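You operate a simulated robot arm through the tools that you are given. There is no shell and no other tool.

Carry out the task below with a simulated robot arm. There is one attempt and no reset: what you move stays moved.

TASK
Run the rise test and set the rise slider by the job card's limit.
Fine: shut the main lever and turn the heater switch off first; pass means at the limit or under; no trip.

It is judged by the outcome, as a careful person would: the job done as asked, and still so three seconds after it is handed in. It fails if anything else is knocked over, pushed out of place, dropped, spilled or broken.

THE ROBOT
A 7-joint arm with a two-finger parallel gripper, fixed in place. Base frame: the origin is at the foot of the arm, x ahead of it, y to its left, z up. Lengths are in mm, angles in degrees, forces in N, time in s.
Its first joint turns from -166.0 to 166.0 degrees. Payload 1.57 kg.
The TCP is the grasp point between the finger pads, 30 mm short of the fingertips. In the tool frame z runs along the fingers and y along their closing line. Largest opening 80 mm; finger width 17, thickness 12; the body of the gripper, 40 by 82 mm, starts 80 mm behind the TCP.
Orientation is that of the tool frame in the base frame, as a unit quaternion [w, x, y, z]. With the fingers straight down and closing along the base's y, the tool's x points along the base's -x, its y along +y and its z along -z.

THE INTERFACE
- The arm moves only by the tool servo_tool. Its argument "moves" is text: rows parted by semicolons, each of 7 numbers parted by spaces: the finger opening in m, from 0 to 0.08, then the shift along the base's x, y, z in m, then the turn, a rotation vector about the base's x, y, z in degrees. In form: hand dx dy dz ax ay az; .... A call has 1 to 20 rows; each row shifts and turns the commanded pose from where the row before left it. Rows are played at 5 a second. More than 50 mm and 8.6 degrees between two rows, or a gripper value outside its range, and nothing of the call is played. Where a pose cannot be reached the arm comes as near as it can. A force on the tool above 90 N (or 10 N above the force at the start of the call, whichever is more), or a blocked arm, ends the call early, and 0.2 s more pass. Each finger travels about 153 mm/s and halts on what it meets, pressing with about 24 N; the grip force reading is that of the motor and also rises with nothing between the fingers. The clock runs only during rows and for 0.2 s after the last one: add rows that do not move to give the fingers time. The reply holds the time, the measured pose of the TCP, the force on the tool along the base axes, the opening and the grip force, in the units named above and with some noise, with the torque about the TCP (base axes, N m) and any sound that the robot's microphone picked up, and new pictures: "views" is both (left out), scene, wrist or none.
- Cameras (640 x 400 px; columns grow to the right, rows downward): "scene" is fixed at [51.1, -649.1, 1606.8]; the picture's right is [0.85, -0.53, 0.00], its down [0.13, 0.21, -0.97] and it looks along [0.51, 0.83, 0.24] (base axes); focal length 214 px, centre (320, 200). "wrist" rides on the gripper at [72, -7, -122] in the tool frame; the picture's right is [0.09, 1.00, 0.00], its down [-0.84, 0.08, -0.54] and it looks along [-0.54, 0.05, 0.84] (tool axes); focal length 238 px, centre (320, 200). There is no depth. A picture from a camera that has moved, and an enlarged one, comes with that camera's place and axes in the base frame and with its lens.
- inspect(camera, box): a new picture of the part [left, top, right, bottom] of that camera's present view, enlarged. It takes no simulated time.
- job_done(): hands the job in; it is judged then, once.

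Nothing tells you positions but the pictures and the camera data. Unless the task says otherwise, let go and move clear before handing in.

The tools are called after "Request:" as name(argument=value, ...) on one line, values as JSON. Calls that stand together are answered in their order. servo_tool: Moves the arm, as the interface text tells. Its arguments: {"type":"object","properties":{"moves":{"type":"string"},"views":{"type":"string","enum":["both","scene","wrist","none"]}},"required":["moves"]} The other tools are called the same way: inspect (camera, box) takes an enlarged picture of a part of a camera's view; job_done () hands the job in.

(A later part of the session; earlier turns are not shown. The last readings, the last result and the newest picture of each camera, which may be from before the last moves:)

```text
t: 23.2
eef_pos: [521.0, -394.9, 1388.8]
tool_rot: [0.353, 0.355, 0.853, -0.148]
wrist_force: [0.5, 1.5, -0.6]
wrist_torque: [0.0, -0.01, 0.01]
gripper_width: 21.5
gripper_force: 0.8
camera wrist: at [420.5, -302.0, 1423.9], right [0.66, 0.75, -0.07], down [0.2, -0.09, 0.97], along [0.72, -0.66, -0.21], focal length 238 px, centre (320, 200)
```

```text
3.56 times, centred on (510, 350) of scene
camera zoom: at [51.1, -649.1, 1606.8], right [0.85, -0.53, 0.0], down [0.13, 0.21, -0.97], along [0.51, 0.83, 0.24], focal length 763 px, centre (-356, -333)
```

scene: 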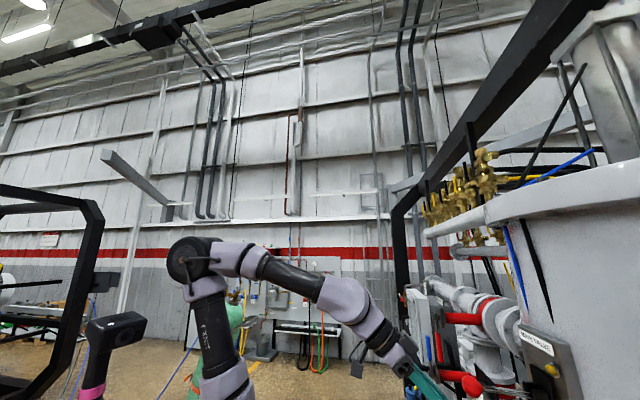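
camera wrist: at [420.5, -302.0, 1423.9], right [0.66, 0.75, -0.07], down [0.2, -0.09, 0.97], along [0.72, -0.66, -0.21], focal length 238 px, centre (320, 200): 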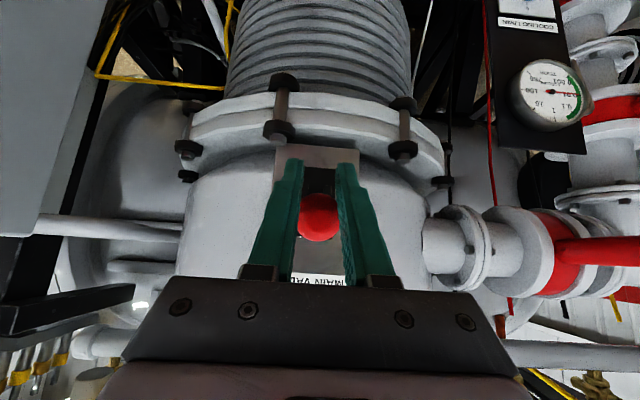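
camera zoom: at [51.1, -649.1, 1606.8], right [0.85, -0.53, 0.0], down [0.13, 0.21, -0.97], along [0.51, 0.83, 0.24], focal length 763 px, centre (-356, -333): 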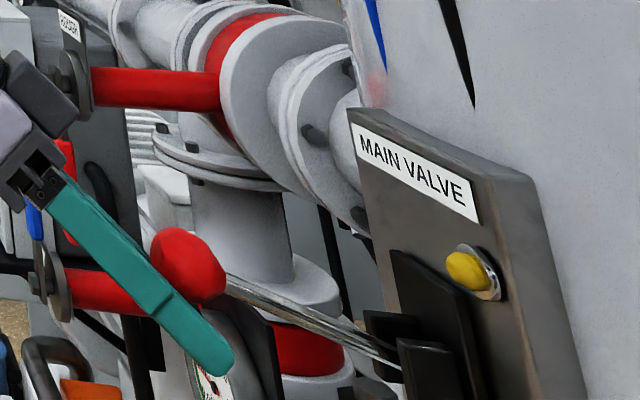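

The lever is clearly rising with almost no effort. I'll continue up to the stop.

Request:
servo_tool(moves="0.02 0.0014 -0.0014 0.004 0 0 0; 0.02 0.0014 -0.0014 0.004 0 0 0; 0.02 0.0014 -0.0014 0.004 0 0 0; 0.02 0 0 0 0 0 0", views="none")

Request:
servo_tool(moves="0.02 0.0014 -0.0014 0.004 0 0 0; 0.02 0.0014 -0.0014 0.004 0 0 0; 0.02 0 0 0 0 0 0", views="both")

Request:
inspect(camera="scene", box=[420, 300, 600, 400])

```text
t: 24.2
eef_pos: [525.6, -398.3, 1400.3]
tool_rot: [0.352, 0.354, 0.854, -0.147]
wrist_force: [1.0, 0.4, 0.2]
wrist_torque: [-0.01, 0.0, 0.0]
gripper_width: 20.1
gripper_force: 0.1
```

```text
t: 25.0
eef_pos: [528.5, -400.2, 1407.2]
tool_rot: [0.352, 0.354, 0.854, -0.147]
wrist_force: [-4.7, 9.7, -15.9]
wrist_torque: [-0.1, -0.06, 0.03]
gripper_width: 26.0
gripper_force: 10.0
camera wrist: at [427.7, -308.4, 1443.4], right [0.66, 0.75, -0.07], down [0.2, -0.09, 0.97], along [0.72, -0.66, -0.21], focal length 238 px, centre (320, 200)
```

scene: 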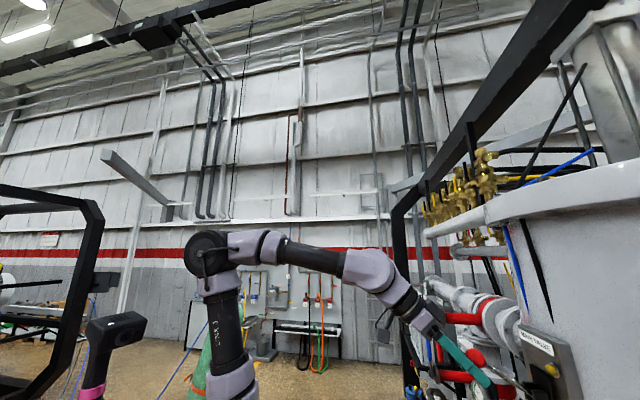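
wrist: 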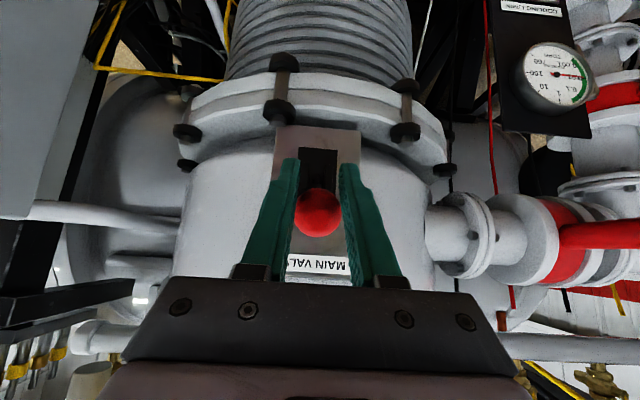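

```text
3.56 times, centred on (510, 350) of scene
camera zoom: at [51.1, -649.1, 1606.8], right [0.85, -0.53, 0.0], down [0.13, 0.21, -0.97], along [0.51, 0.83, 0.24], focal length 763 px, centre (-356, -333)
```

zoom: 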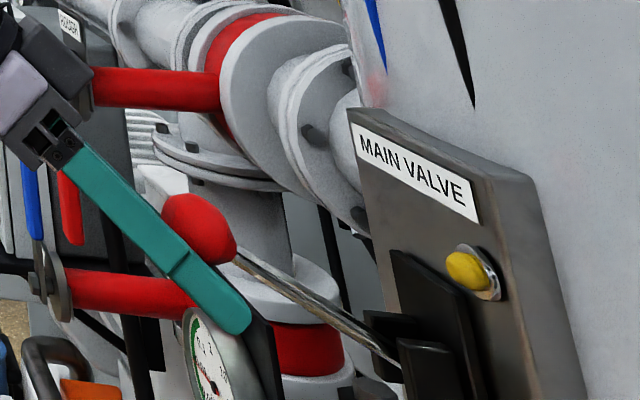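

The force rose to about 19 N and the lever sits about 29° above horizontal, mirroring its start, so it's at its upper stop with the lamp out. I'll open the fingers and back away.

Request:
servo_tool(moves="0.05 0 0 0 0 0 0; 0.08 0 0 0 0 0 0; 0.08 -0.014 0.014 -0.01 0 0 0; 0.08 -0.028 0.028 0 0 0 0; 0.08 -0.02 0.02 0.02 0 0 0; 0.08 0 0 0 0 0 0; 0.08 0 0 0 0 0 0", views="both")

Request:
inspect(camera="scene", box=[420, 300, 600, 400])

```text
t: 26.6
eef_pos: [466.9, -340.7, 1415.1]
tool_rot: [0.353, 0.355, 0.853, -0.148]
wrist_force: [-0.1, -0.5, 0.5]
wrist_torque: [0.01, 0.0, -0.05]
gripper_width: 79.6
gripper_force: 0.1
camera wrist: at [365.1, -247.9, 1451.3], right [0.66, 0.75, -0.07], down [0.2, -0.09, 0.97], along [0.72, -0.66, -0.21], focal length 238 px, centre (320, 200)
```

scene: 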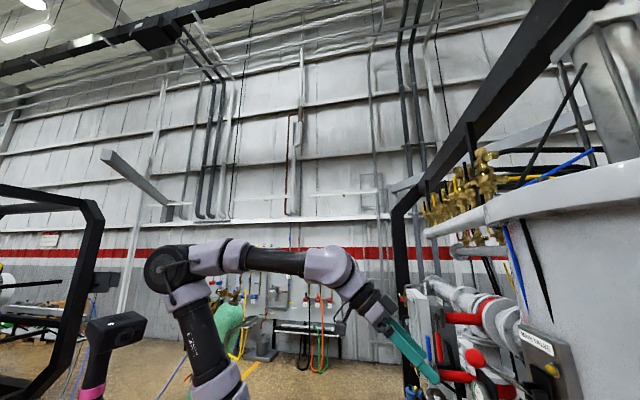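
wrist: 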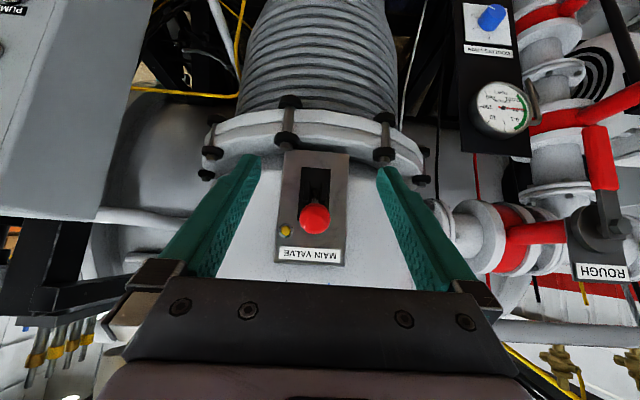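

```text
3.56 times, centred on (510, 350) of scene
camera zoom: at [51.1, -649.1, 1606.8], right [0.85, -0.53, 0.0], down [0.13, 0.21, -0.97], along [0.51, 0.83, 0.24], focal length 763 px, centre (-356, -333)
```

zoom: 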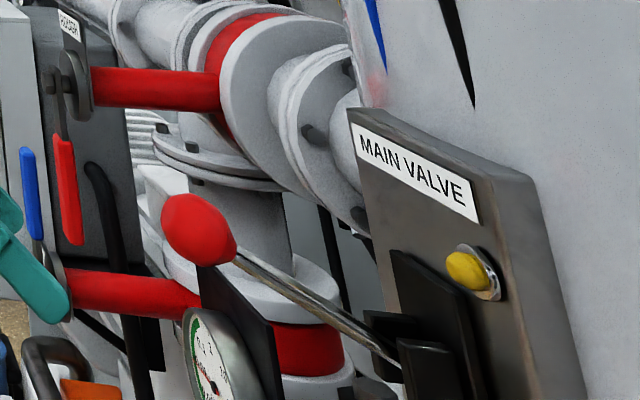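

The lever stays up and the lamp is dark, so the main valve is shut. Next I'll travel across to the panel for the HEATER switch, keeping a safe distance in front of it.

Request:
servo_tool(moves="0.08 -0.0304 -0.0304 -0.005 0 0 0; 0.08 -0.0304 -0.0304 -0.005 0 0 0; 0.08 -0.0304 -0.0304 -0.01 0 0 0; 0.08 -0.0304 -0.0304 -0.01 0 0 0; 0.08 -0.0304 -0.0304 -0.01 0 0 0; 0.08 -0.0304 -0.0304 -0.01 0 0 0; 0.08 -0.0304 -0.0304 -0.01 0 0 0; 0.08 -0.0304 -0.0304 -0.01 0 0 0; 0.08 0 0 0 0 0 0; 0.08 0 0 0 0 0 0", views="both")

```text
t: 28.8
eef_pos: [223.6, -583.3, 1347.7]
tool_rot: [0.353, 0.354, 0.854, -0.147]
wrist_force: [0.1, 0.4, 0.5]
wrist_torque: [0.01, -0.02, -0.03]
gripper_width: 80.1
gripper_force: 0.0
camera wrist: at [122.0, -491.2, 1383.8], right [0.66, 0.75, -0.07], down [0.2, -0.09, 0.97], along [0.72, -0.66, -0.21], focal length 238 px, centre (320, 200)
```

scene: 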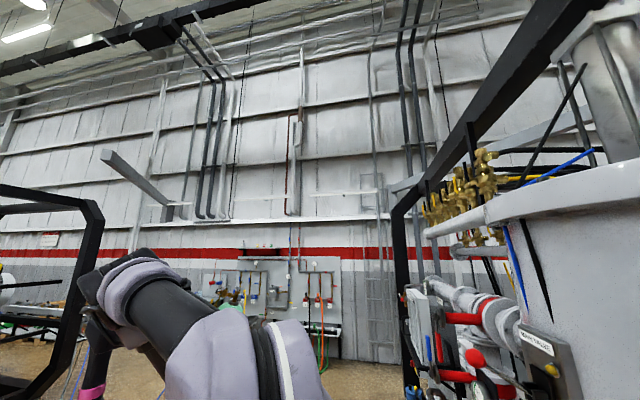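
wrist: 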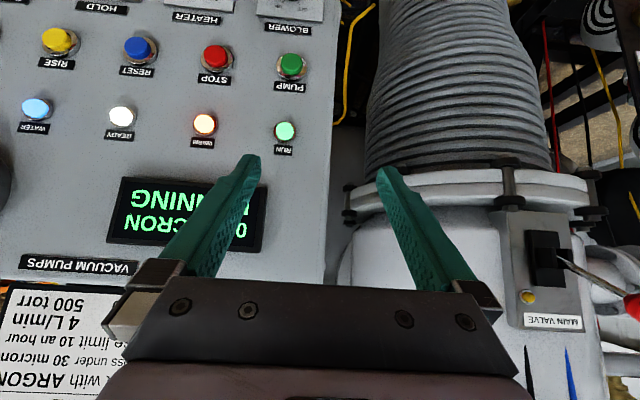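

Request:
servo_tool(moves="0.08 -0.0249 -0.0249 -0.03 0 0 0; 0.08 -0.0249 -0.0249 -0.03 0 0 0; 0.08 -0.0249 -0.0249 -0.03 0 0 0; 0.08 -0.0249 -0.0249 -0.03 0 0 0; 0.08 -0.0249 -0.0249 -0.03 0 0 0; 0.08 0 0 0 0 0 0; 0.08 0 0 0 0 0 0", views="wrist")

```text
t: 30.4
eef_pos: [97.3, -706.6, 1197.6]
tool_rot: [0.353, 0.354, 0.853, -0.147]
wrist_force: [-0.1, -0.4, -0.4]
wrist_torque: [0.03, -0.02, -0.02]
gripper_width: 80.2
gripper_force: 0.1
camera wrist: at [-2.7, -614.8, 1232.6], right [0.66, 0.75, -0.07], down [0.2, -0.09, 0.97], along [0.72, -0.66, -0.21], focal length 238 px, centre (320, 200)
```

wrist: 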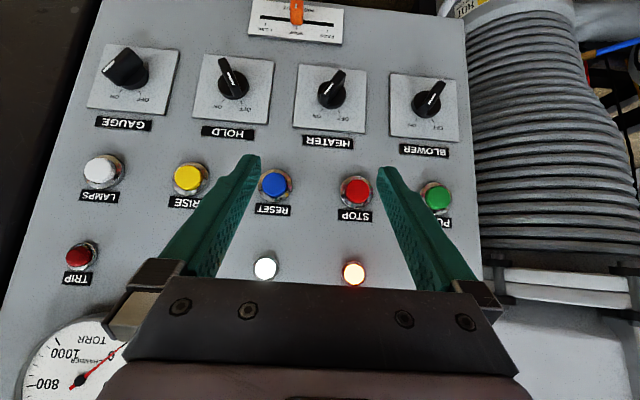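

Request:
inspect(camera="wrist", box=[180, 0, 372, 150])

Request:
inspect(camera="wrist", box=[80, 30, 280, 150])

Request:
inspect(camera="wrist", box=[280, 50, 480, 170])

Request:
inspect(camera="wrist", box=[240, 0, 352, 60])

```text
2.67 times, centred on (276, 75) of wrist
camera zoom: at [-2.7, -614.8, 1232.6], right [0.66, 0.75, -0.07], down [0.2, -0.09, 0.97], along [0.72, -0.66, -0.21], focal length 636 px, centre (437, 533)
```

zoom: 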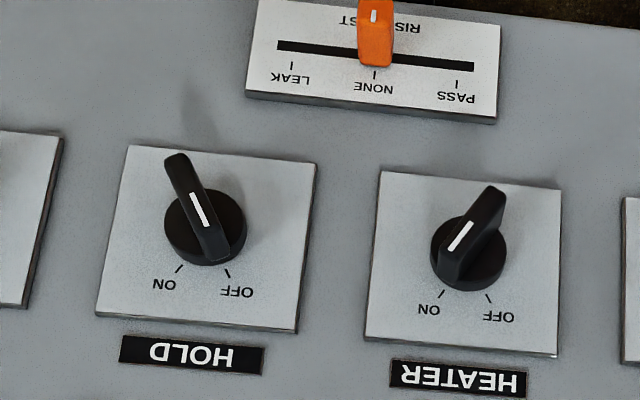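

```text
3.20 times, centred on (180, 90) of wrist
camera zoom: at [-2.7, -614.8, 1232.6], right [0.66, 0.75, -0.07], down [0.2, -0.09, 0.97], along [0.72, -0.66, -0.21], focal length 763 px, centre (768, 552)
```

zoom: 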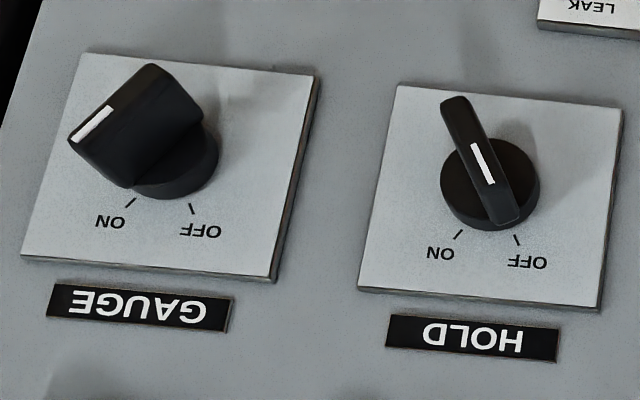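

```text
3.20 times, centred on (380, 110) of wrist
camera zoom: at [-2.7, -614.8, 1232.6], right [0.66, 0.75, -0.07], down [0.2, -0.09, 0.97], along [0.72, -0.66, -0.21], focal length 763 px, centre (128, 488)
```

zoom: 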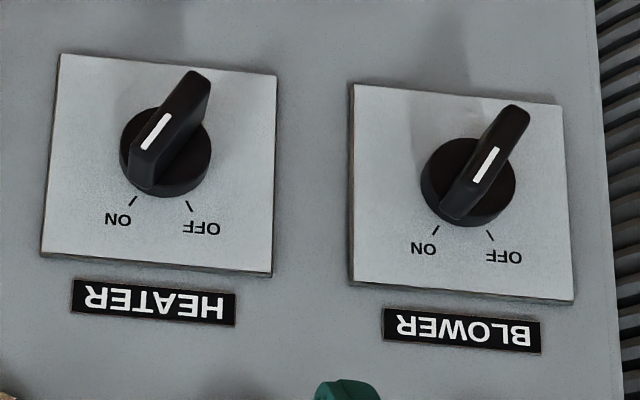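

```text
5.71 times, centred on (296, 30) of wrist
camera zoom: at [-2.7, -614.8, 1232.6], right [0.66, 0.75, -0.07], down [0.2, -0.09, 0.97], along [0.72, -0.66, -0.21], focal length 1362 px, centre (457, 1171)
```

zoom: 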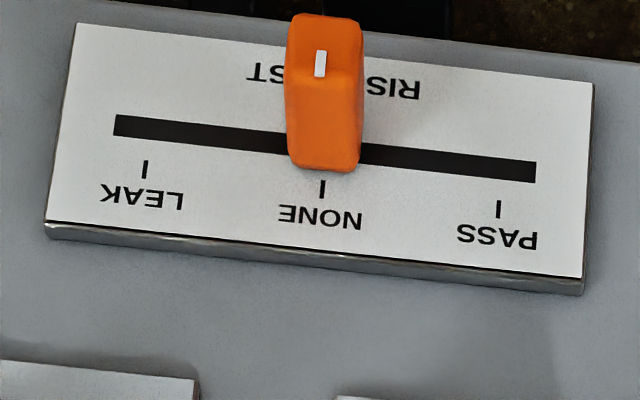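

The controls are clear now. HEATER's pointer is at ON (OFF is toward +T), and the slider below it reads LEAK / NONE / PASS, currently at NONE. PASS is toward +T. I'll lower a bit to check for obstacles under the panel before going in.

Request:
servo_tool(moves="0.08 -0.005 0.005 -0.033 0 0 0; 0.08 -0.005 0.005 -0.033 0 0 0; 0.08 -0.005 0.005 -0.033 0 0 0; 0.08 0 0 0 0 0 0; 0.08 0 0 0 0 0 0", views="both")

```text
t: 31.6
eef_pos: [83.4, -693.0, 1099.8]
tool_rot: [0.353, 0.354, 0.853, -0.147]
wrist_force: [0.8, -0.1, -0.5]
wrist_torque: [0.01, 0.0, -0.02]
gripper_width: 80.1
gripper_force: 0.1
camera wrist: at [-17.3, -599.5, 1134.9], right [0.66, 0.75, -0.07], down [0.2, -0.09, 0.97], along [0.72, -0.66, -0.21], focal length 238 px, centre (320, 200)
```

scene: 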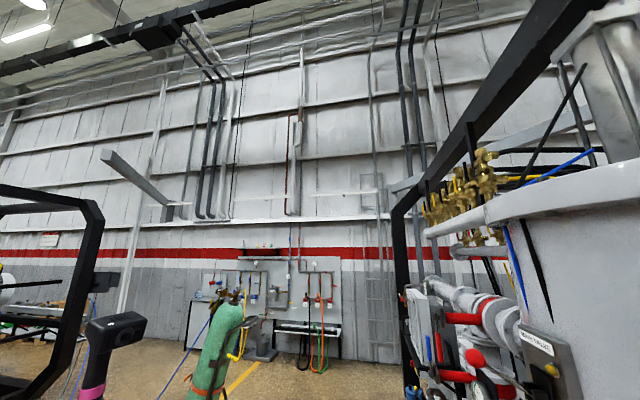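
wrist: 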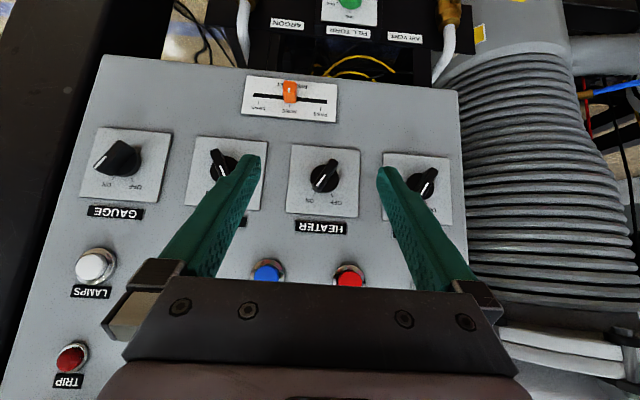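

Request:
inspect(camera="wrist", box=[230, 60, 390, 160])

Request:
inspect(camera="wrist", box=[260, 130, 388, 240])

```text
4.00 times, centred on (310, 110) of wrist
camera zoom: at [-17.3, -599.5, 1134.9], right [0.66, 0.75, -0.07], down [0.2, -0.09, 0.97], along [0.72, -0.66, -0.21], focal length 953 px, centre (360, 560)
```

zoom: 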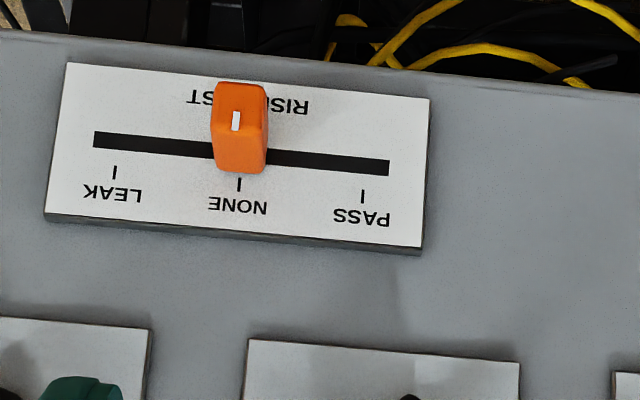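

```text
3.64 times, centred on (324, 185) of wrist
camera zoom: at [-17.3, -599.5, 1134.9], right [0.66, 0.75, -0.07], down [0.2, -0.09, 0.97], along [0.72, -0.66, -0.21], focal length 867 px, centre (306, 254)
```

zoom: 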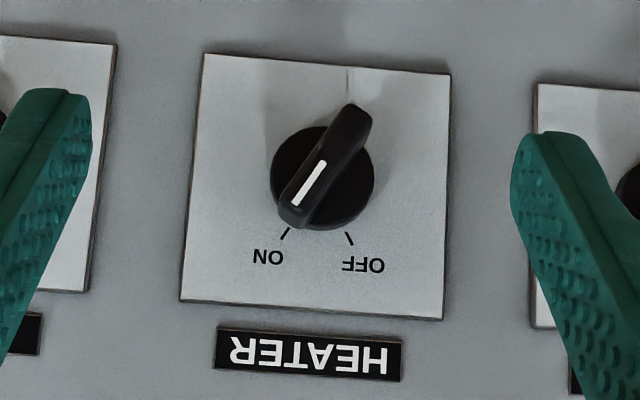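

I now have the HEATER knob centred near T −421, Z 1052, with the bar tilted about 34° from vertical toward ON. The slider's NONE tick is at T −471, with PASS at T −431.5. I'll level the tool so it points straight at the panel.

Request:
servo_tool(moves="0.08 0.001 0.001 -0.008 -5.303 -5.303 0; 0.08 0.001 0.001 -0.008 -5.303 -5.303 0; 0.08 0.001 0.001 -0.008 -5.303 -5.303 0; 0.08 0.001 0.001 -0.008 -5.303 -5.303 0; 0.08 0.001 0.001 -0.008 -5.303 -5.303 0; 0.08 0.001 0.001 -0.008 -5.303 -5.303 0; 0.08 0 0 0 0 0 0; 0.08 0 0 0 0 0 0", views="both")

```text
t: 33.4
eef_pos: [88.4, -685.2, 1051.2]
tool_rot: [0.653, 0.271, 0.653, -0.27]
wrist_force: [0.3, 0.0, 0.0]
wrist_torque: [0.0, -0.01, -0.03]
gripper_width: 79.8
gripper_force: 0.1
camera wrist: at [-1.5, -603.9, 979.6], right [0.71, 0.7, -0.09], down [-0.33, 0.44, 0.84], along [0.63, -0.56, 0.54], focal length 238 px, centre (320, 200)
```

scene: 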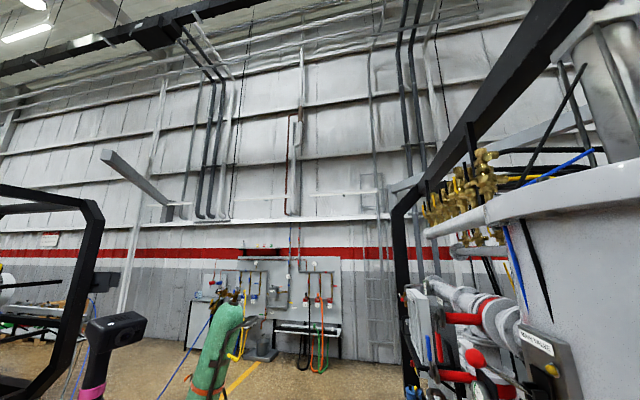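
wrist: 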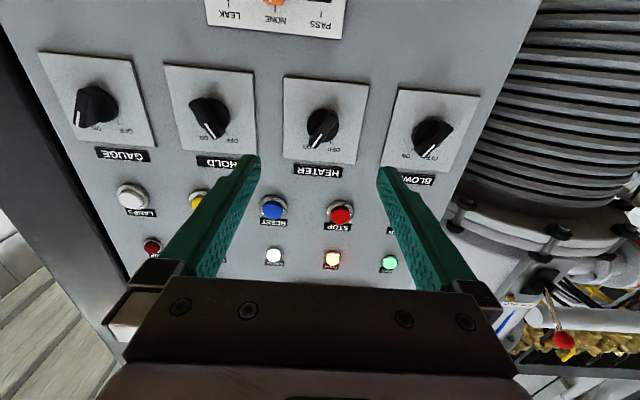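

The tool is level and centred on HEATER. I'll roll it about 33° so the fingers close across the knob's bar, then come partway in.

Request:
servo_tool(moves="0.045 0 0 0 5.834 -5.834 0; 0.045 0 0 0 5.834 -5.834 0; 0.045 0 0 0 5.834 -5.834 0; 0.045 0 0 0 5.834 -5.834 0; 0.045 0.023 -0.023 0 0 0 0; 0.045 0.0212 -0.0212 0 0 0 0; 0.045 0 0 0 0 0 0; 0.045 0 0 0 0 0 0", views="both")

Request:
inspect(camera="wrist", box=[230, 80, 422, 230])

```text
t: 35.2
eef_pos: [133.7, -731.3, 1050.1]
tool_rot: [0.702, 0.446, 0.55, -0.075]
wrist_force: [-0.2, -0.2, 0.0]
wrist_torque: [-0.01, 0.04, -0.04]
gripper_width: 45.0
gripper_force: 0.2
camera wrist: at [72.3, -621.3, 987.4], right [0.63, 0.62, 0.47], down [-0.66, 0.11, 0.74], along [0.42, -0.77, 0.48], focal length 238 px, centre (320, 200)
```

scene: 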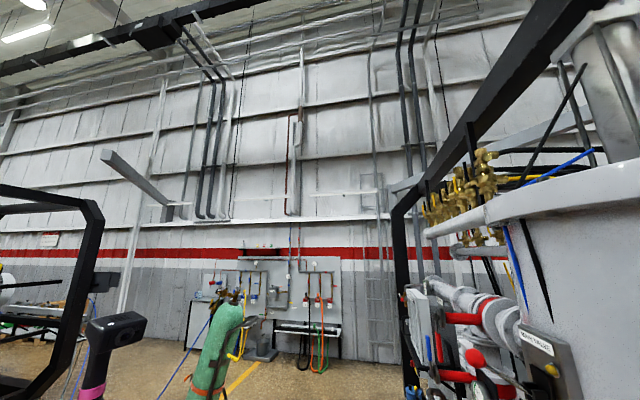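
wrist: 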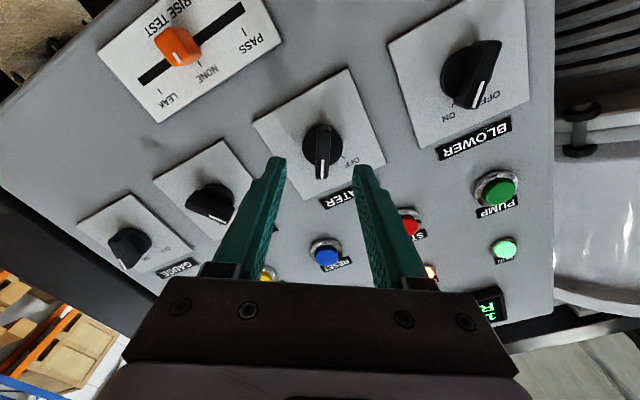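

```text
2.67 times, centred on (326, 155) of wrist
camera zoom: at [72.3, -621.3, 987.4], right [0.63, 0.62, 0.47], down [-0.66, 0.11, 0.74], along [0.42, -0.77, 0.48], focal length 636 px, centre (304, 320)
```

zoom: 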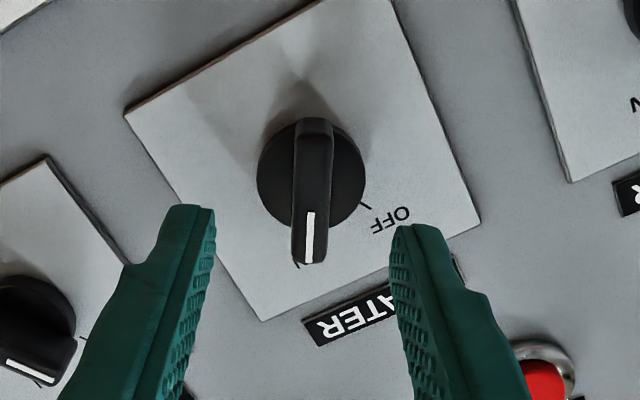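

The bar is lined up nicely between the fingers. I'll advance until the fingertips flank the bar, just short of the knob's disk, then close.

Request:
servo_tool(moves="0.045 0.0118 -0.0118 0.0005 0 0 0; 0.045 0.0118 -0.0118 0.0005 0 0 0; 0.045 0 0 0 0 0 0; 0.045 0 0 0 0 0 0", views="wrist")

Request:
inspect(camera="wrist", box=[230, 80, 422, 230])

```text
t: 36.2
eef_pos: [157.6, -754.5, 1051.2]
tool_rot: [0.702, 0.446, 0.55, -0.075]
wrist_force: [-0.5, -0.8, 0.0]
wrist_torque: [-0.01, 0.01, 0.03]
gripper_width: 44.9
gripper_force: 0.0
camera wrist: at [95.7, -644.5, 988.9], right [0.63, 0.62, 0.47], down [-0.66, 0.11, 0.74], along [0.42, -0.77, 0.48], focal length 238 px, centre (320, 200)
```

wrist: 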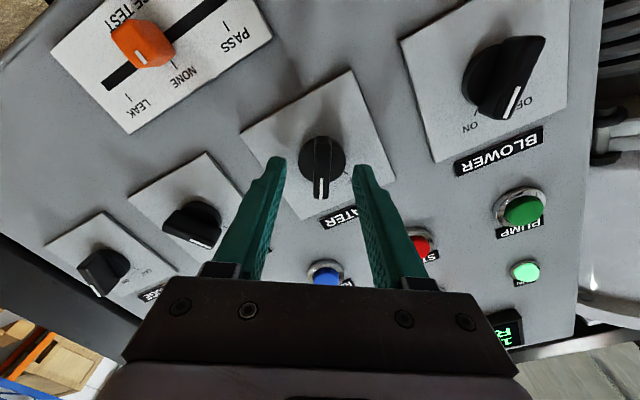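

```text
2.67 times, centred on (326, 155) of wrist
camera zoom: at [95.7, -644.5, 988.9], right [0.63, 0.62, 0.47], down [-0.66, 0.11, 0.74], along [0.42, -0.77, 0.48], focal length 636 px, centre (304, 320)
```

zoom: 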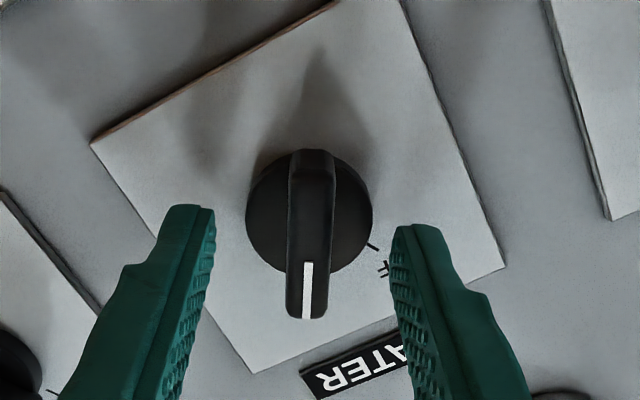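

Request:
servo_tool(moves="0.025 0 0 0 0 0 0; 0.0 0 0 0 0 0 0; 0.0 0 0 0 0 0 0; 0.0 0 0 0 0 0 0", views="wrist")

Request:
inspect(camera="wrist", box=[230, 80, 422, 230])

```text
t: 37.2
eef_pos: [158.1, -753.6, 1052.3]
tool_rot: [0.703, 0.444, 0.55, -0.073]
wrist_force: [3.7, 5.7, 5.6]
wrist_torque: [-0.54, 0.16, 0.3]
gripper_width: 11.4
gripper_force: 29.1
camera wrist: at [96.3, -644.1, 989.4], right [0.63, 0.63, 0.46], down [-0.66, 0.11, 0.74], along [0.42, -0.77, 0.48], focal length 238 px, centre (320, 200)
```

wrist: 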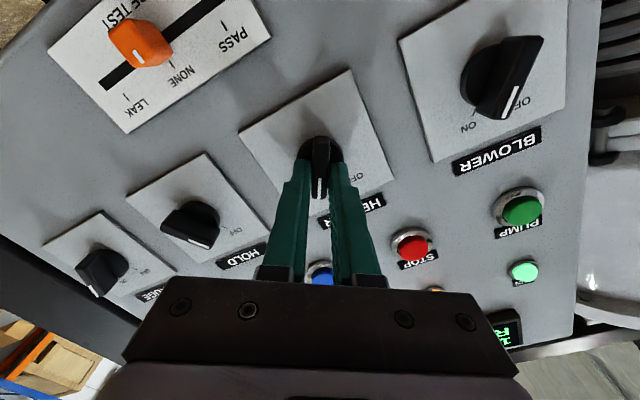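

```text
2.67 times, centred on (326, 155) of wrist
camera zoom: at [96.3, -644.1, 989.4], right [0.63, 0.63, 0.46], down [-0.66, 0.11, 0.74], along [0.42, -0.77, 0.48], focal length 636 px, centre (304, 320)
```

zoom: 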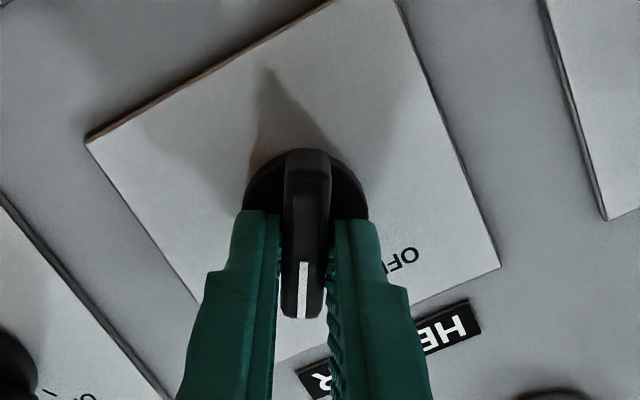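

The bar is gripped at 11.4 mm. I'll twist from ON toward OFF, counter-clockwise seen from the front, checking the load halfway.

Request:
servo_tool(moves="0.0 0 0 0 -5.303 5.303 0; 0.0 0 0 0 -5.303 5.303 0; 0.0 0 0 0 -5.303 5.303 0; 0.0 0 0 0 -5.303 5.303 0; 0.0 0 0 0 0 0 0", views="wrist")

Request:
inspect(camera="wrist", box=[230, 80, 422, 230])

```text
t: 38.4
eef_pos: [158.8, -753.5, 1053.4]
tool_rot: [0.66, 0.287, 0.646, -0.254]
wrist_force: [21.0, 9.9, 8.5]
wrist_torque: [-0.61, -0.74, 0.43]
gripper_width: 11.0
gripper_force: 28.9
camera wrist: at [71.5, -669.0, 981.6], right [0.71, 0.71, -0.04], down [-0.36, 0.41, 0.84], along [0.61, -0.58, 0.54], focal length 238 px, centre (320, 200)
```

wrist: 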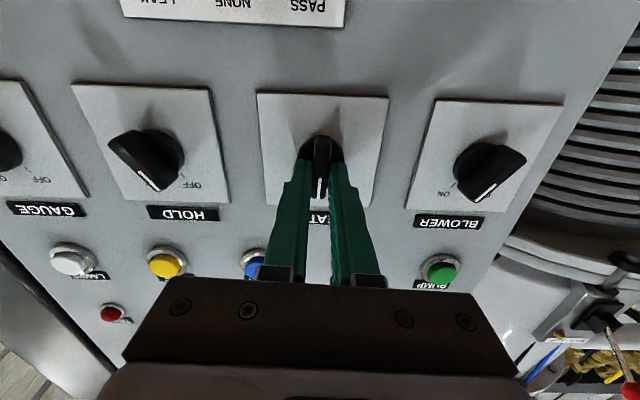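

```text
2.67 times, centred on (326, 155) of wrist
camera zoom: at [71.5, -669.0, 981.6], right [0.71, 0.71, -0.04], down [-0.36, 0.41, 0.84], along [0.61, -0.58, 0.54], focal length 636 px, centre (304, 320)
```

zoom: 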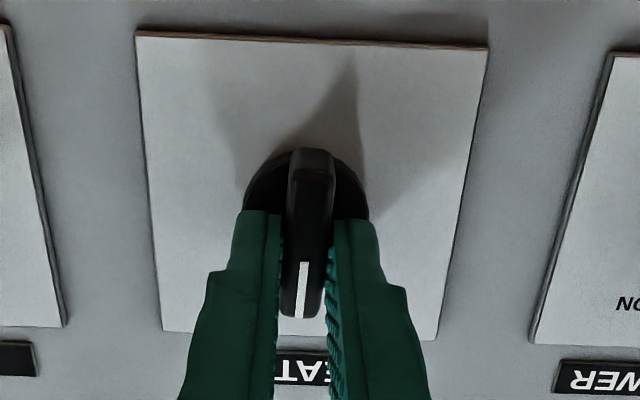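

The bar is at mid-travel. I'll ease sideways to relieve the small side load and finish the twist.

Request:
servo_tool(moves="0.0 0.001 0.001 0 -5.303 5.303 0; 0.0 0 0 0 -5.303 5.303 0; 0.0 0 0 0 -5.303 5.303 0; 0.0 0 0 0 -5.303 5.303 0; 0.0 0 0 0 0 0 0", views="wrist")

Request:
inspect(camera="wrist", box=[230, 80, 422, 230])

```text
t: 39.6
eef_pos: [118.1, -769.9, 1097.1]
tool_rot: [0.57, 0.11, 0.703, -0.41]
wrist_force: [-0.7, 0.3, 0.9]
wrist_torque: [0.02, -0.03, 0.02]
gripper_width: 0.0
gripper_force: 21.4
out of reach, approached as far as the arm can: row 2, 3, 4
camera wrist: at [4.0, -711.2, 1038.7], right [0.59, 0.61, -0.53], down [-0.07, 0.69, 0.72], along [0.8, -0.39, 0.45], focal length 238 px, centre (320, 200)
```

wrist: 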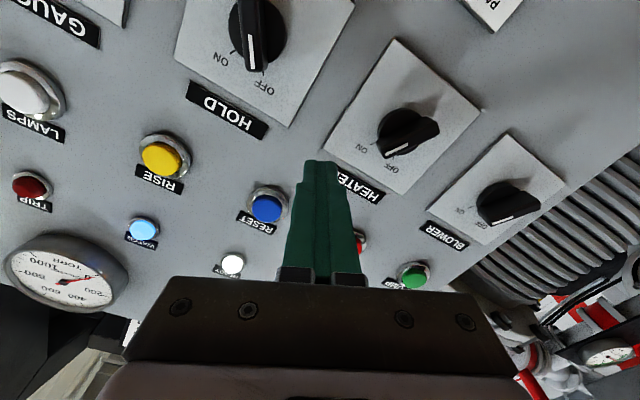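

```text
2.67 times, centred on (326, 155) of wrist
camera zoom: at [4.0, -711.2, 1038.7], right [0.59, 0.61, -0.53], down [-0.07, 0.69, 0.72], along [0.8, -0.39, 0.45], focal length 636 px, centre (304, 320)
```

zoom: 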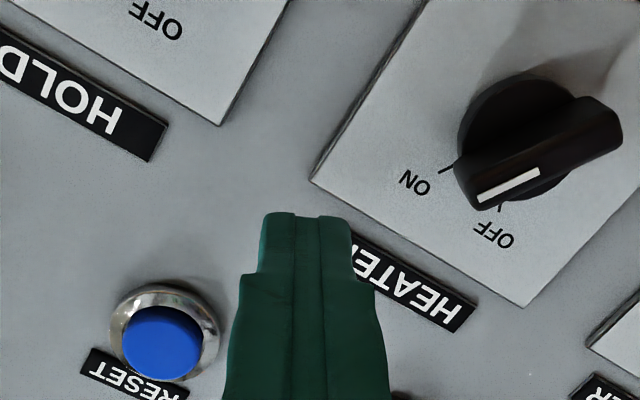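

The arm ran out of roll range and drifted off the knob, leaving the bar between ON and OFF. Nothing was touched. I'll back away, level the roll, and look at the knob.

Request:
servo_tool(moves="0.0 -0.0247 0.0247 0 0 0 0; 0.0 -0.0247 0.0247 0 0 0 0; 0.0 0 0 -0.005 4.77 -4.77 0; 0.0 0 0 -0.005 4.77 -4.77 0; 0.0 0 0 -0.005 4.77 -4.77 0; 0.0 0 0 -0.005 4.77 -4.77 0; 0.0 0 0 0 0 0 0; 0.0 0 0 0 0 0 0", views="wrist")

Request:
inspect(camera="wrist", box=[280, 30, 472, 200])

```text
t: 41.4
eef_pos: [70.8, -721.1, 1076.6]
tool_rot: [0.653, 0.271, 0.653, -0.27]
wrist_force: [0.3, -0.1, -0.3]
wrist_torque: [0.0, -0.04, 0.01]
gripper_width: 0.0
gripper_force: 21.2
camera wrist: at [-19.4, -638.9, 1005.0], right [0.71, 0.7, -0.09], down [-0.33, 0.44, 0.84], along [0.63, -0.56, 0.54], focal length 238 px, centre (320, 200)
```

wrist: 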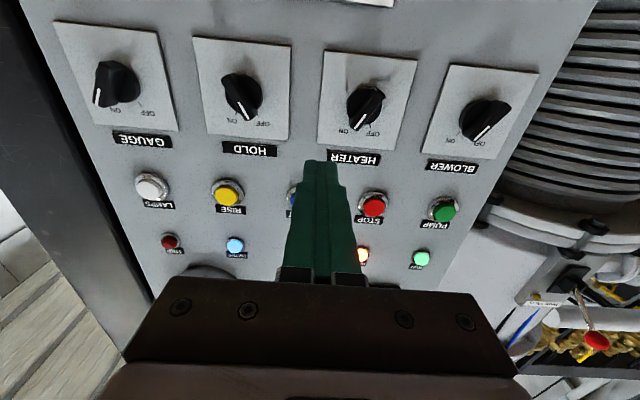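

```text
2.35 times, centred on (376, 115) of wrist
camera zoom: at [-19.4, -638.9, 1005.0], right [0.71, 0.7, -0.09], down [-0.33, 0.44, 0.84], along [0.63, -0.56, 0.54], focal length 561 px, centre (188, 400)
```

zoom: 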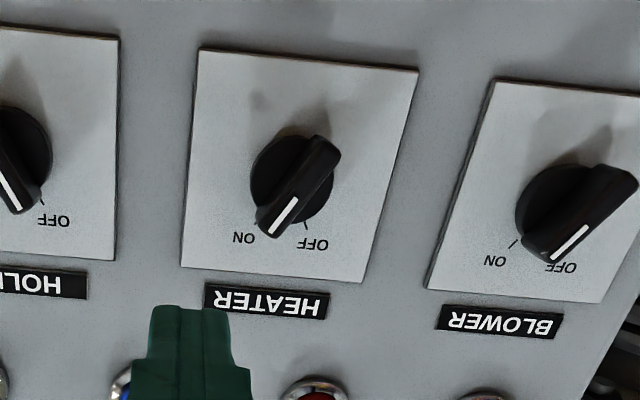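

The bar got dragged back to about 25° on the ON side. The arm can't roll far enough for a full twist, so I'll push instead: closed fingers beside the bar's upper end, pushing it over toward OFF (+T).

Request:
servo_tool(moves="0.0 0.0203 -0.0203 -0.0012 0 0 0; 0.0 0.0203 -0.0203 -0.0012 0 0 0; 0.0 0.0203 -0.0203 -0.0012 0 0 0; 0.0 0 0 0 0 0 0; 0.0 0 0 0 0 0 0", views="wrist")

Request:
inspect(camera="wrist", box=[260, 80, 452, 230])

```text
t: 42.6
eef_pos: [131.5, -780.0, 1075.1]
tool_rot: [0.652, 0.273, 0.653, -0.271]
wrist_force: [0.6, -0.1, 0.3]
wrist_torque: [-0.01, -0.01, -0.02]
gripper_width: 0.0
gripper_force: 21.5
camera wrist: at [41.1, -698.5, 1003.3], right [0.71, 0.7, -0.09], down [-0.33, 0.44, 0.84], along [0.63, -0.56, 0.54], focal length 238 px, centre (320, 200)
```

wrist: 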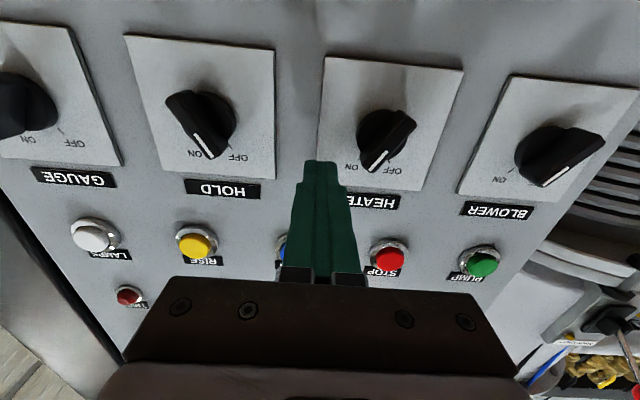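

```text
2.67 times, centred on (356, 155) of wrist
camera zoom: at [41.1, -698.5, 1003.3], right [0.71, 0.7, -0.09], down [-0.33, 0.44, 0.84], along [0.63, -0.56, 0.54], focal length 636 px, centre (224, 320)
```

zoom: 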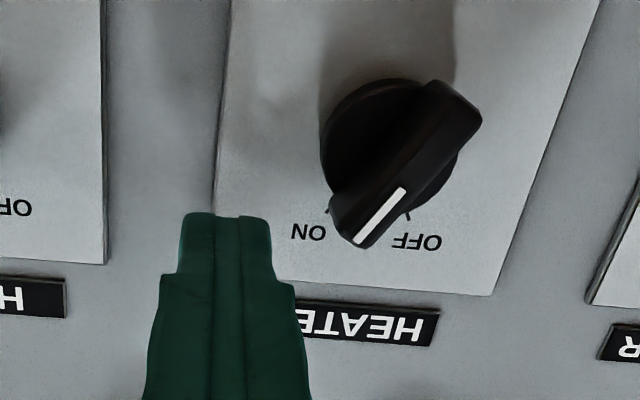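

Request:
servo_tool(moves="0.0 0.0057 0.0057 -0.003 0 0 0; 0.0 0.0035 0.0035 0 0 0 0; 0.0 0.0021 0.0021 0 0 0 0; 0.0 0.0021 0.0021 0 0 0 0; 0.0 0 0 0 0 0 0", views="wrist")

Request:
inspect(camera="wrist", box=[260, 80, 452, 230])

```text
t: 43.8
eef_pos: [144.5, -767.2, 1070.6]
tool_rot: [0.652, 0.273, 0.653, -0.271]
wrist_force: [-4.9, -2.7, 4.8]
wrist_torque: [-0.03, -0.08, -0.07]
gripper_width: 0.0
gripper_force: 21.2
camera wrist: at [53.7, -685.9, 998.9], right [0.71, 0.7, -0.09], down [-0.33, 0.44, 0.84], along [0.63, -0.56, 0.54], focal length 238 px, centre (320, 200)
```

wrist: 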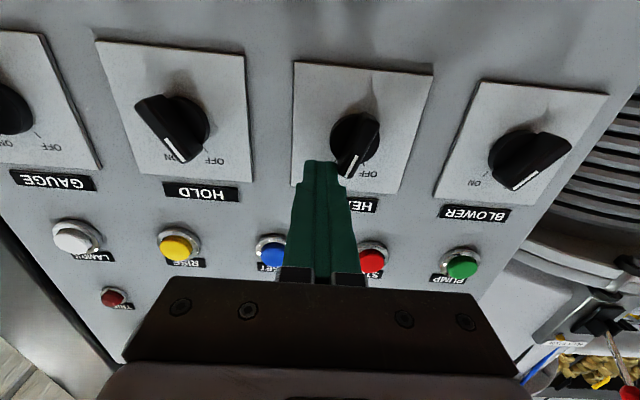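

```text
2.67 times, centred on (356, 155) of wrist
camera zoom: at [53.7, -685.9, 998.9], right [0.71, 0.7, -0.09], down [-0.33, 0.44, 0.84], along [0.63, -0.56, 0.54], focal length 636 px, centre (224, 320)
```

zoom: 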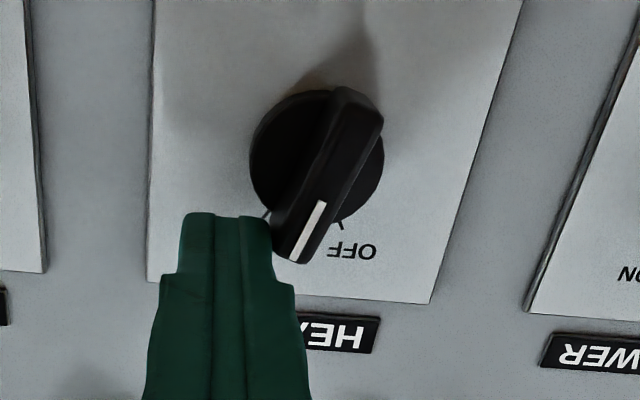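

The bar is turning easily. I'll keep pushing toward OFF.

Request:
servo_tool(moves="0.0 0.0021 0.0021 0 0 0 0; 0.0 0.0021 0.0021 0 0 0 0; 0.0 0.0021 0.0021 0 0 0 0; 0.0 0 0 0 0 0 0", views="wrist")

Request:
inspect(camera="wrist", box=[260, 80, 452, 230])

```text
t: 44.8
eef_pos: [150.0, -761.5, 1070.5]
tool_rot: [0.653, 0.273, 0.653, -0.271]
wrist_force: [-1.1, 0.3, 0.1]
wrist_torque: [0.03, 0.04, -0.02]
gripper_width: 0.0
gripper_force: 21.7
camera wrist: at [60.2, -679.6, 998.9], right [0.71, 0.7, -0.09], down [-0.33, 0.44, 0.84], along [0.63, -0.56, 0.54], focal length 238 px, centre (320, 200)
```

wrist: 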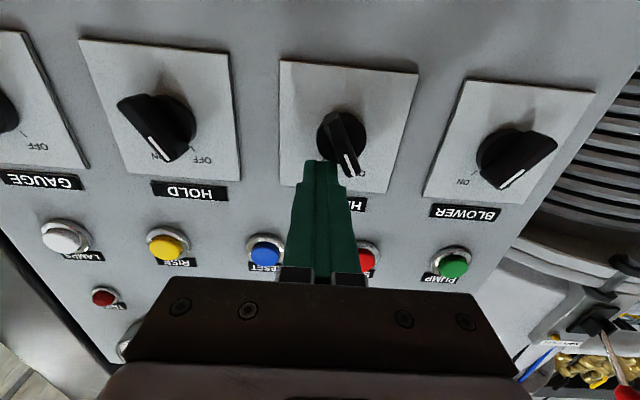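

```text
2.67 times, centred on (356, 155) of wrist
camera zoom: at [60.2, -679.6, 998.9], right [0.71, 0.7, -0.09], down [-0.33, 0.44, 0.84], along [0.63, -0.56, 0.54], focal length 636 px, centre (224, 320)
```

zoom: 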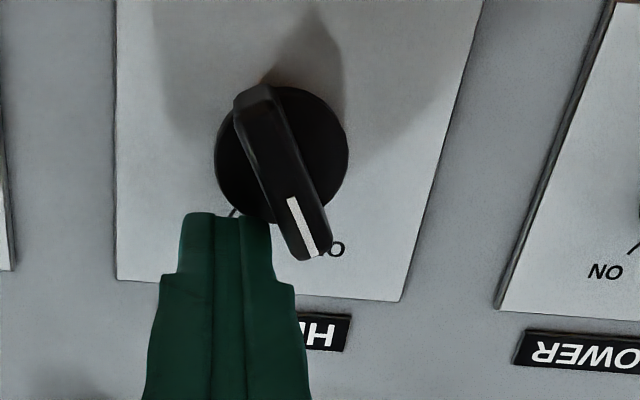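

The knob snapped past the finger to OFF and the contact force is gone. I'll back away and check.

Request:
servo_tool(moves="0.0 -0.0057 -0.0057 0.002 0 0 0; 0.0 -0.025 0.025 0 0 0 0; 0.0 -0.03 0.03 0.01 0 0 0; 0.0 -0.015 0.015 0.01 0 0 0; 0.0 0 0 0 0 0 0; 0.0 0 0 0 0 0 0", views="both")

Request:
inspect(camera="wrist", box=[180, 20, 480, 200])

```text
t: 46.2
eef_pos: [74.1, -698.4, 1092.0]
tool_rot: [0.653, 0.271, 0.653, -0.271]
wrist_force: [0.0, -0.2, -0.2]
wrist_torque: [-0.02, 0.01, -0.01]
gripper_width: 0.0
gripper_force: 21.5
camera wrist: at [-15.6, -616.0, 1020.0], right [0.71, 0.7, -0.09], down [-0.33, 0.44, 0.84], along [0.63, -0.56, 0.54], focal length 238 px, centre (320, 200)
```

scene: 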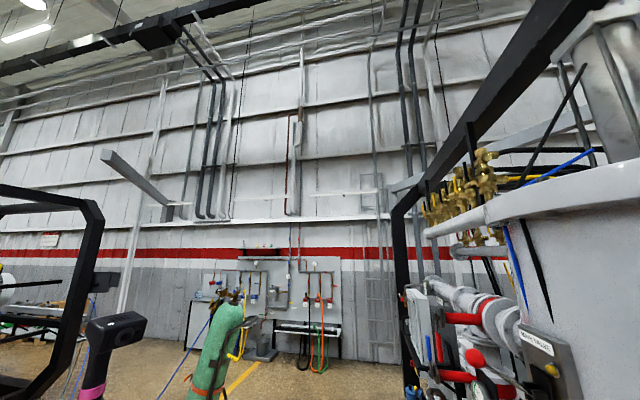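
wrist: 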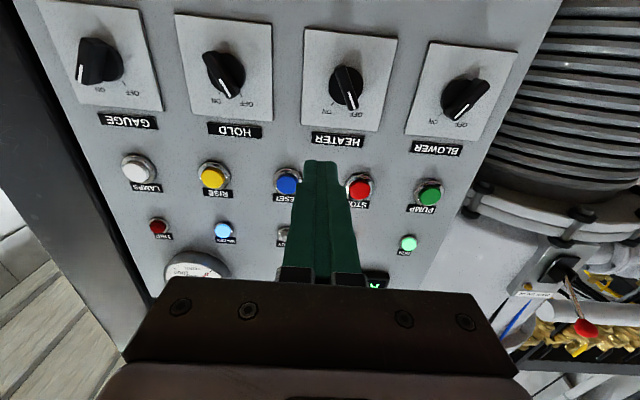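

```text
2.13 times, centred on (330, 110) of wrist
camera zoom: at [-15.6, -616.0, 1020.0], right [0.71, 0.7, -0.09], down [-0.33, 0.44, 0.84], along [0.63, -0.56, 0.54], focal length 508 px, centre (299, 392)
```

zoom: 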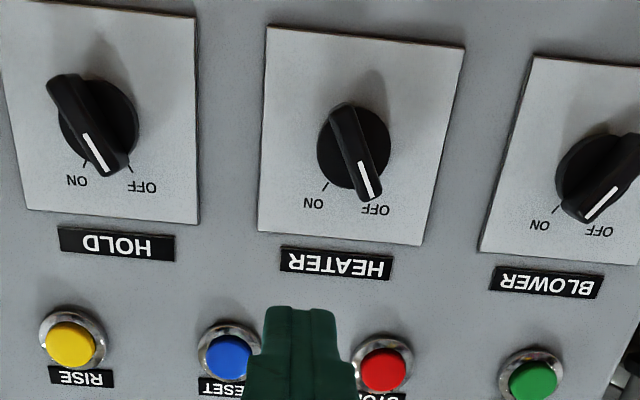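

HEATER now points to OFF, matching HOLD's orientation, and the main lever is still up. Next I'll line up with the yellow RISE button near T −564, Z 1166, and check the display.

Request:
servo_tool(moves="0.0 -0.0257 -0.0323 0.0245 0 0 0; 0.0 -0.0257 -0.0323 0.0245 0 0 0; 0.0 -0.0257 -0.0323 0.0245 0 0 0; 0.0 0 0 0 0 0 0; 0.0 0 0 0 0 0 0", views="wrist")

Request:
inspect(camera="wrist", box=[230, 80, 420, 230])

Request:
inspect(camera="wrist", box=[360, 120, 560, 300])

```text
t: 47.4
eef_pos: [-4.2, -794.4, 1165.8]
tool_rot: [0.653, 0.271, 0.654, -0.27]
wrist_force: [-0.2, -0.8, 0.6]
wrist_torque: [0.02, 0.01, 0.01]
gripper_width: 0.0
gripper_force: 21.5
camera wrist: at [-94.4, -713.4, 1093.9], right [0.71, 0.7, -0.09], down [-0.33, 0.44, 0.84], along [0.63, -0.56, 0.54], focal length 238 px, centre (320, 200)
```

wrist: 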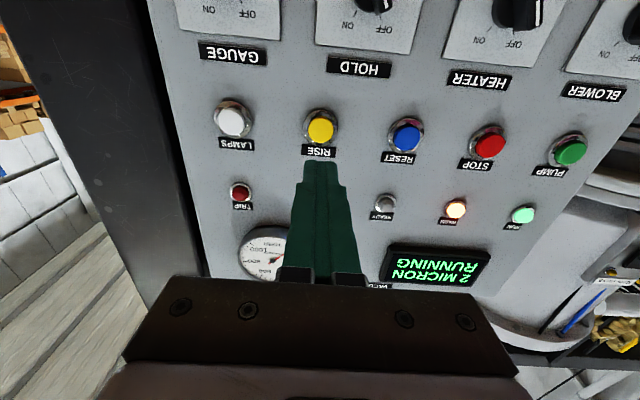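

```text
2.67 times, centred on (325, 155) of wrist
camera zoom: at [-94.4, -713.4, 1093.9], right [0.71, 0.7, -0.09], down [-0.33, 0.44, 0.84], along [0.63, -0.56, 0.54], focal length 636 px, centre (307, 320)
```

zoom: 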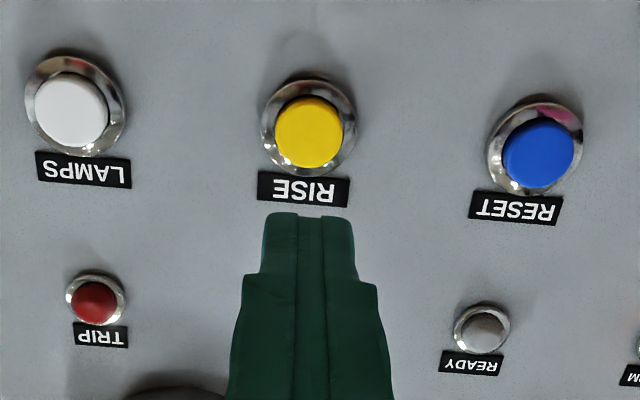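

```text
2.22 times, centred on (460, 210) of wrist
camera zoom: at [-94.4, -713.4, 1093.9], right [0.71, 0.7, -0.09], down [-0.33, 0.44, 0.84], along [0.63, -0.56, 0.54], focal length 530 px, centre (9, 178)
```

zoom: 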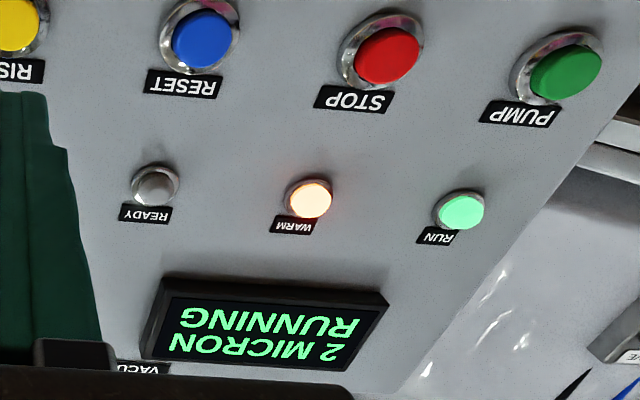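

The display reads 2 MICRON, rising since the chamber was isolated, and TRIP is dark. The tool is aligned with RISE, so I'll move in close first.

Request:
servo_tool(moves="0.0 0.0283 -0.0283 -0.001 0 0 0; 0.0 0.0283 -0.0283 -0.001 0 0 0; 0.0 0 0 0 0 0 0; 0.0 0 0 0 0 0 0", views="wrist")

Request:
inspect(camera="wrist", box=[230, 80, 420, 230])

```text
t: 48.4
eef_pos: [51.9, -852.0, 1163.3]
tool_rot: [0.653, 0.272, 0.653, -0.271]
wrist_force: [0.4, 0.7, -0.2]
wrist_torque: [-0.02, 0.01, 0.0]
gripper_width: 0.0
gripper_force: 21.5
camera wrist: at [-37.7, -770.4, 1091.3], right [0.71, 0.7, -0.09], down [-0.33, 0.44, 0.84], along [0.63, -0.56, 0.54], focal length 238 px, centre (320, 200)
```

wrist: 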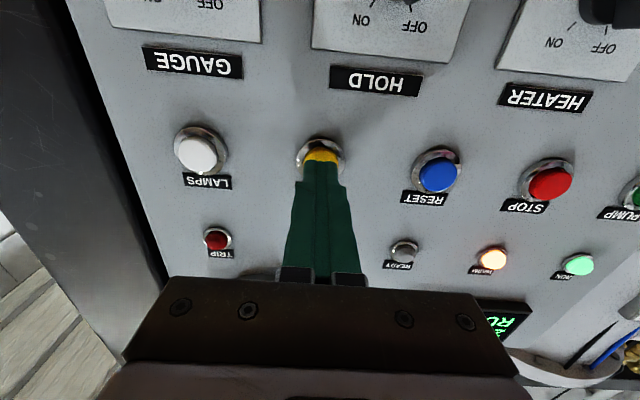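

```text
2.67 times, centred on (325, 155) of wrist
camera zoom: at [-37.7, -770.4, 1091.3], right [0.71, 0.7, -0.09], down [-0.33, 0.44, 0.84], along [0.63, -0.56, 0.54], focal length 636 px, centre (307, 320)
```

zoom: 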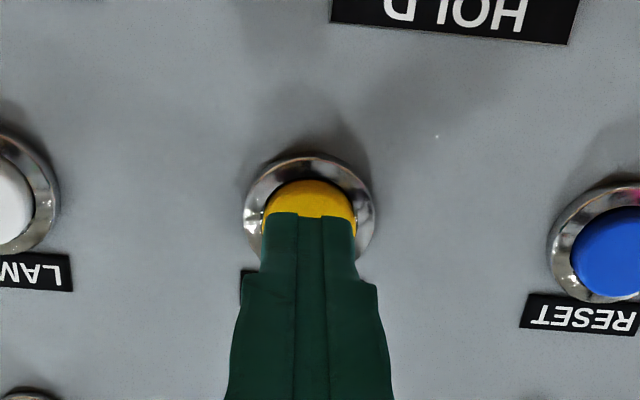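

Request:
servo_tool(moves="0.0 0.0018 -0.0018 0 0 0 0; 0.0 0.0018 -0.0018 0 0 0 0; 0.0 0.0018 -0.0018 0 0 0 0; 0.0 0 0 0 0 0 0", views="wrist")

```text
t: 49.4
eef_pos: [59.6, -856.8, 1163.1]
tool_rot: [0.652, 0.273, 0.654, -0.271]
wrist_force: [0.6, 1.3, -0.3]
wrist_torque: [0.01, 0.01, 0.05]
gripper_width: 0.1
gripper_force: 21.4
camera wrist: at [-31.2, -775.2, 1091.9], right [0.71, 0.7, -0.09], down [-0.33, 0.44, 0.84], along [0.63, -0.56, 0.54], focal length 238 px, centre (320, 200)
```

wrist: 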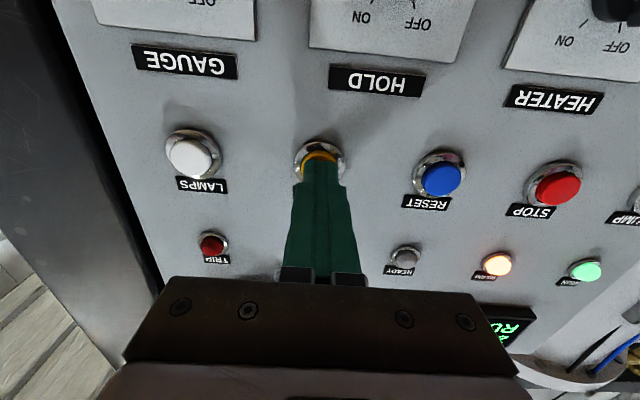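

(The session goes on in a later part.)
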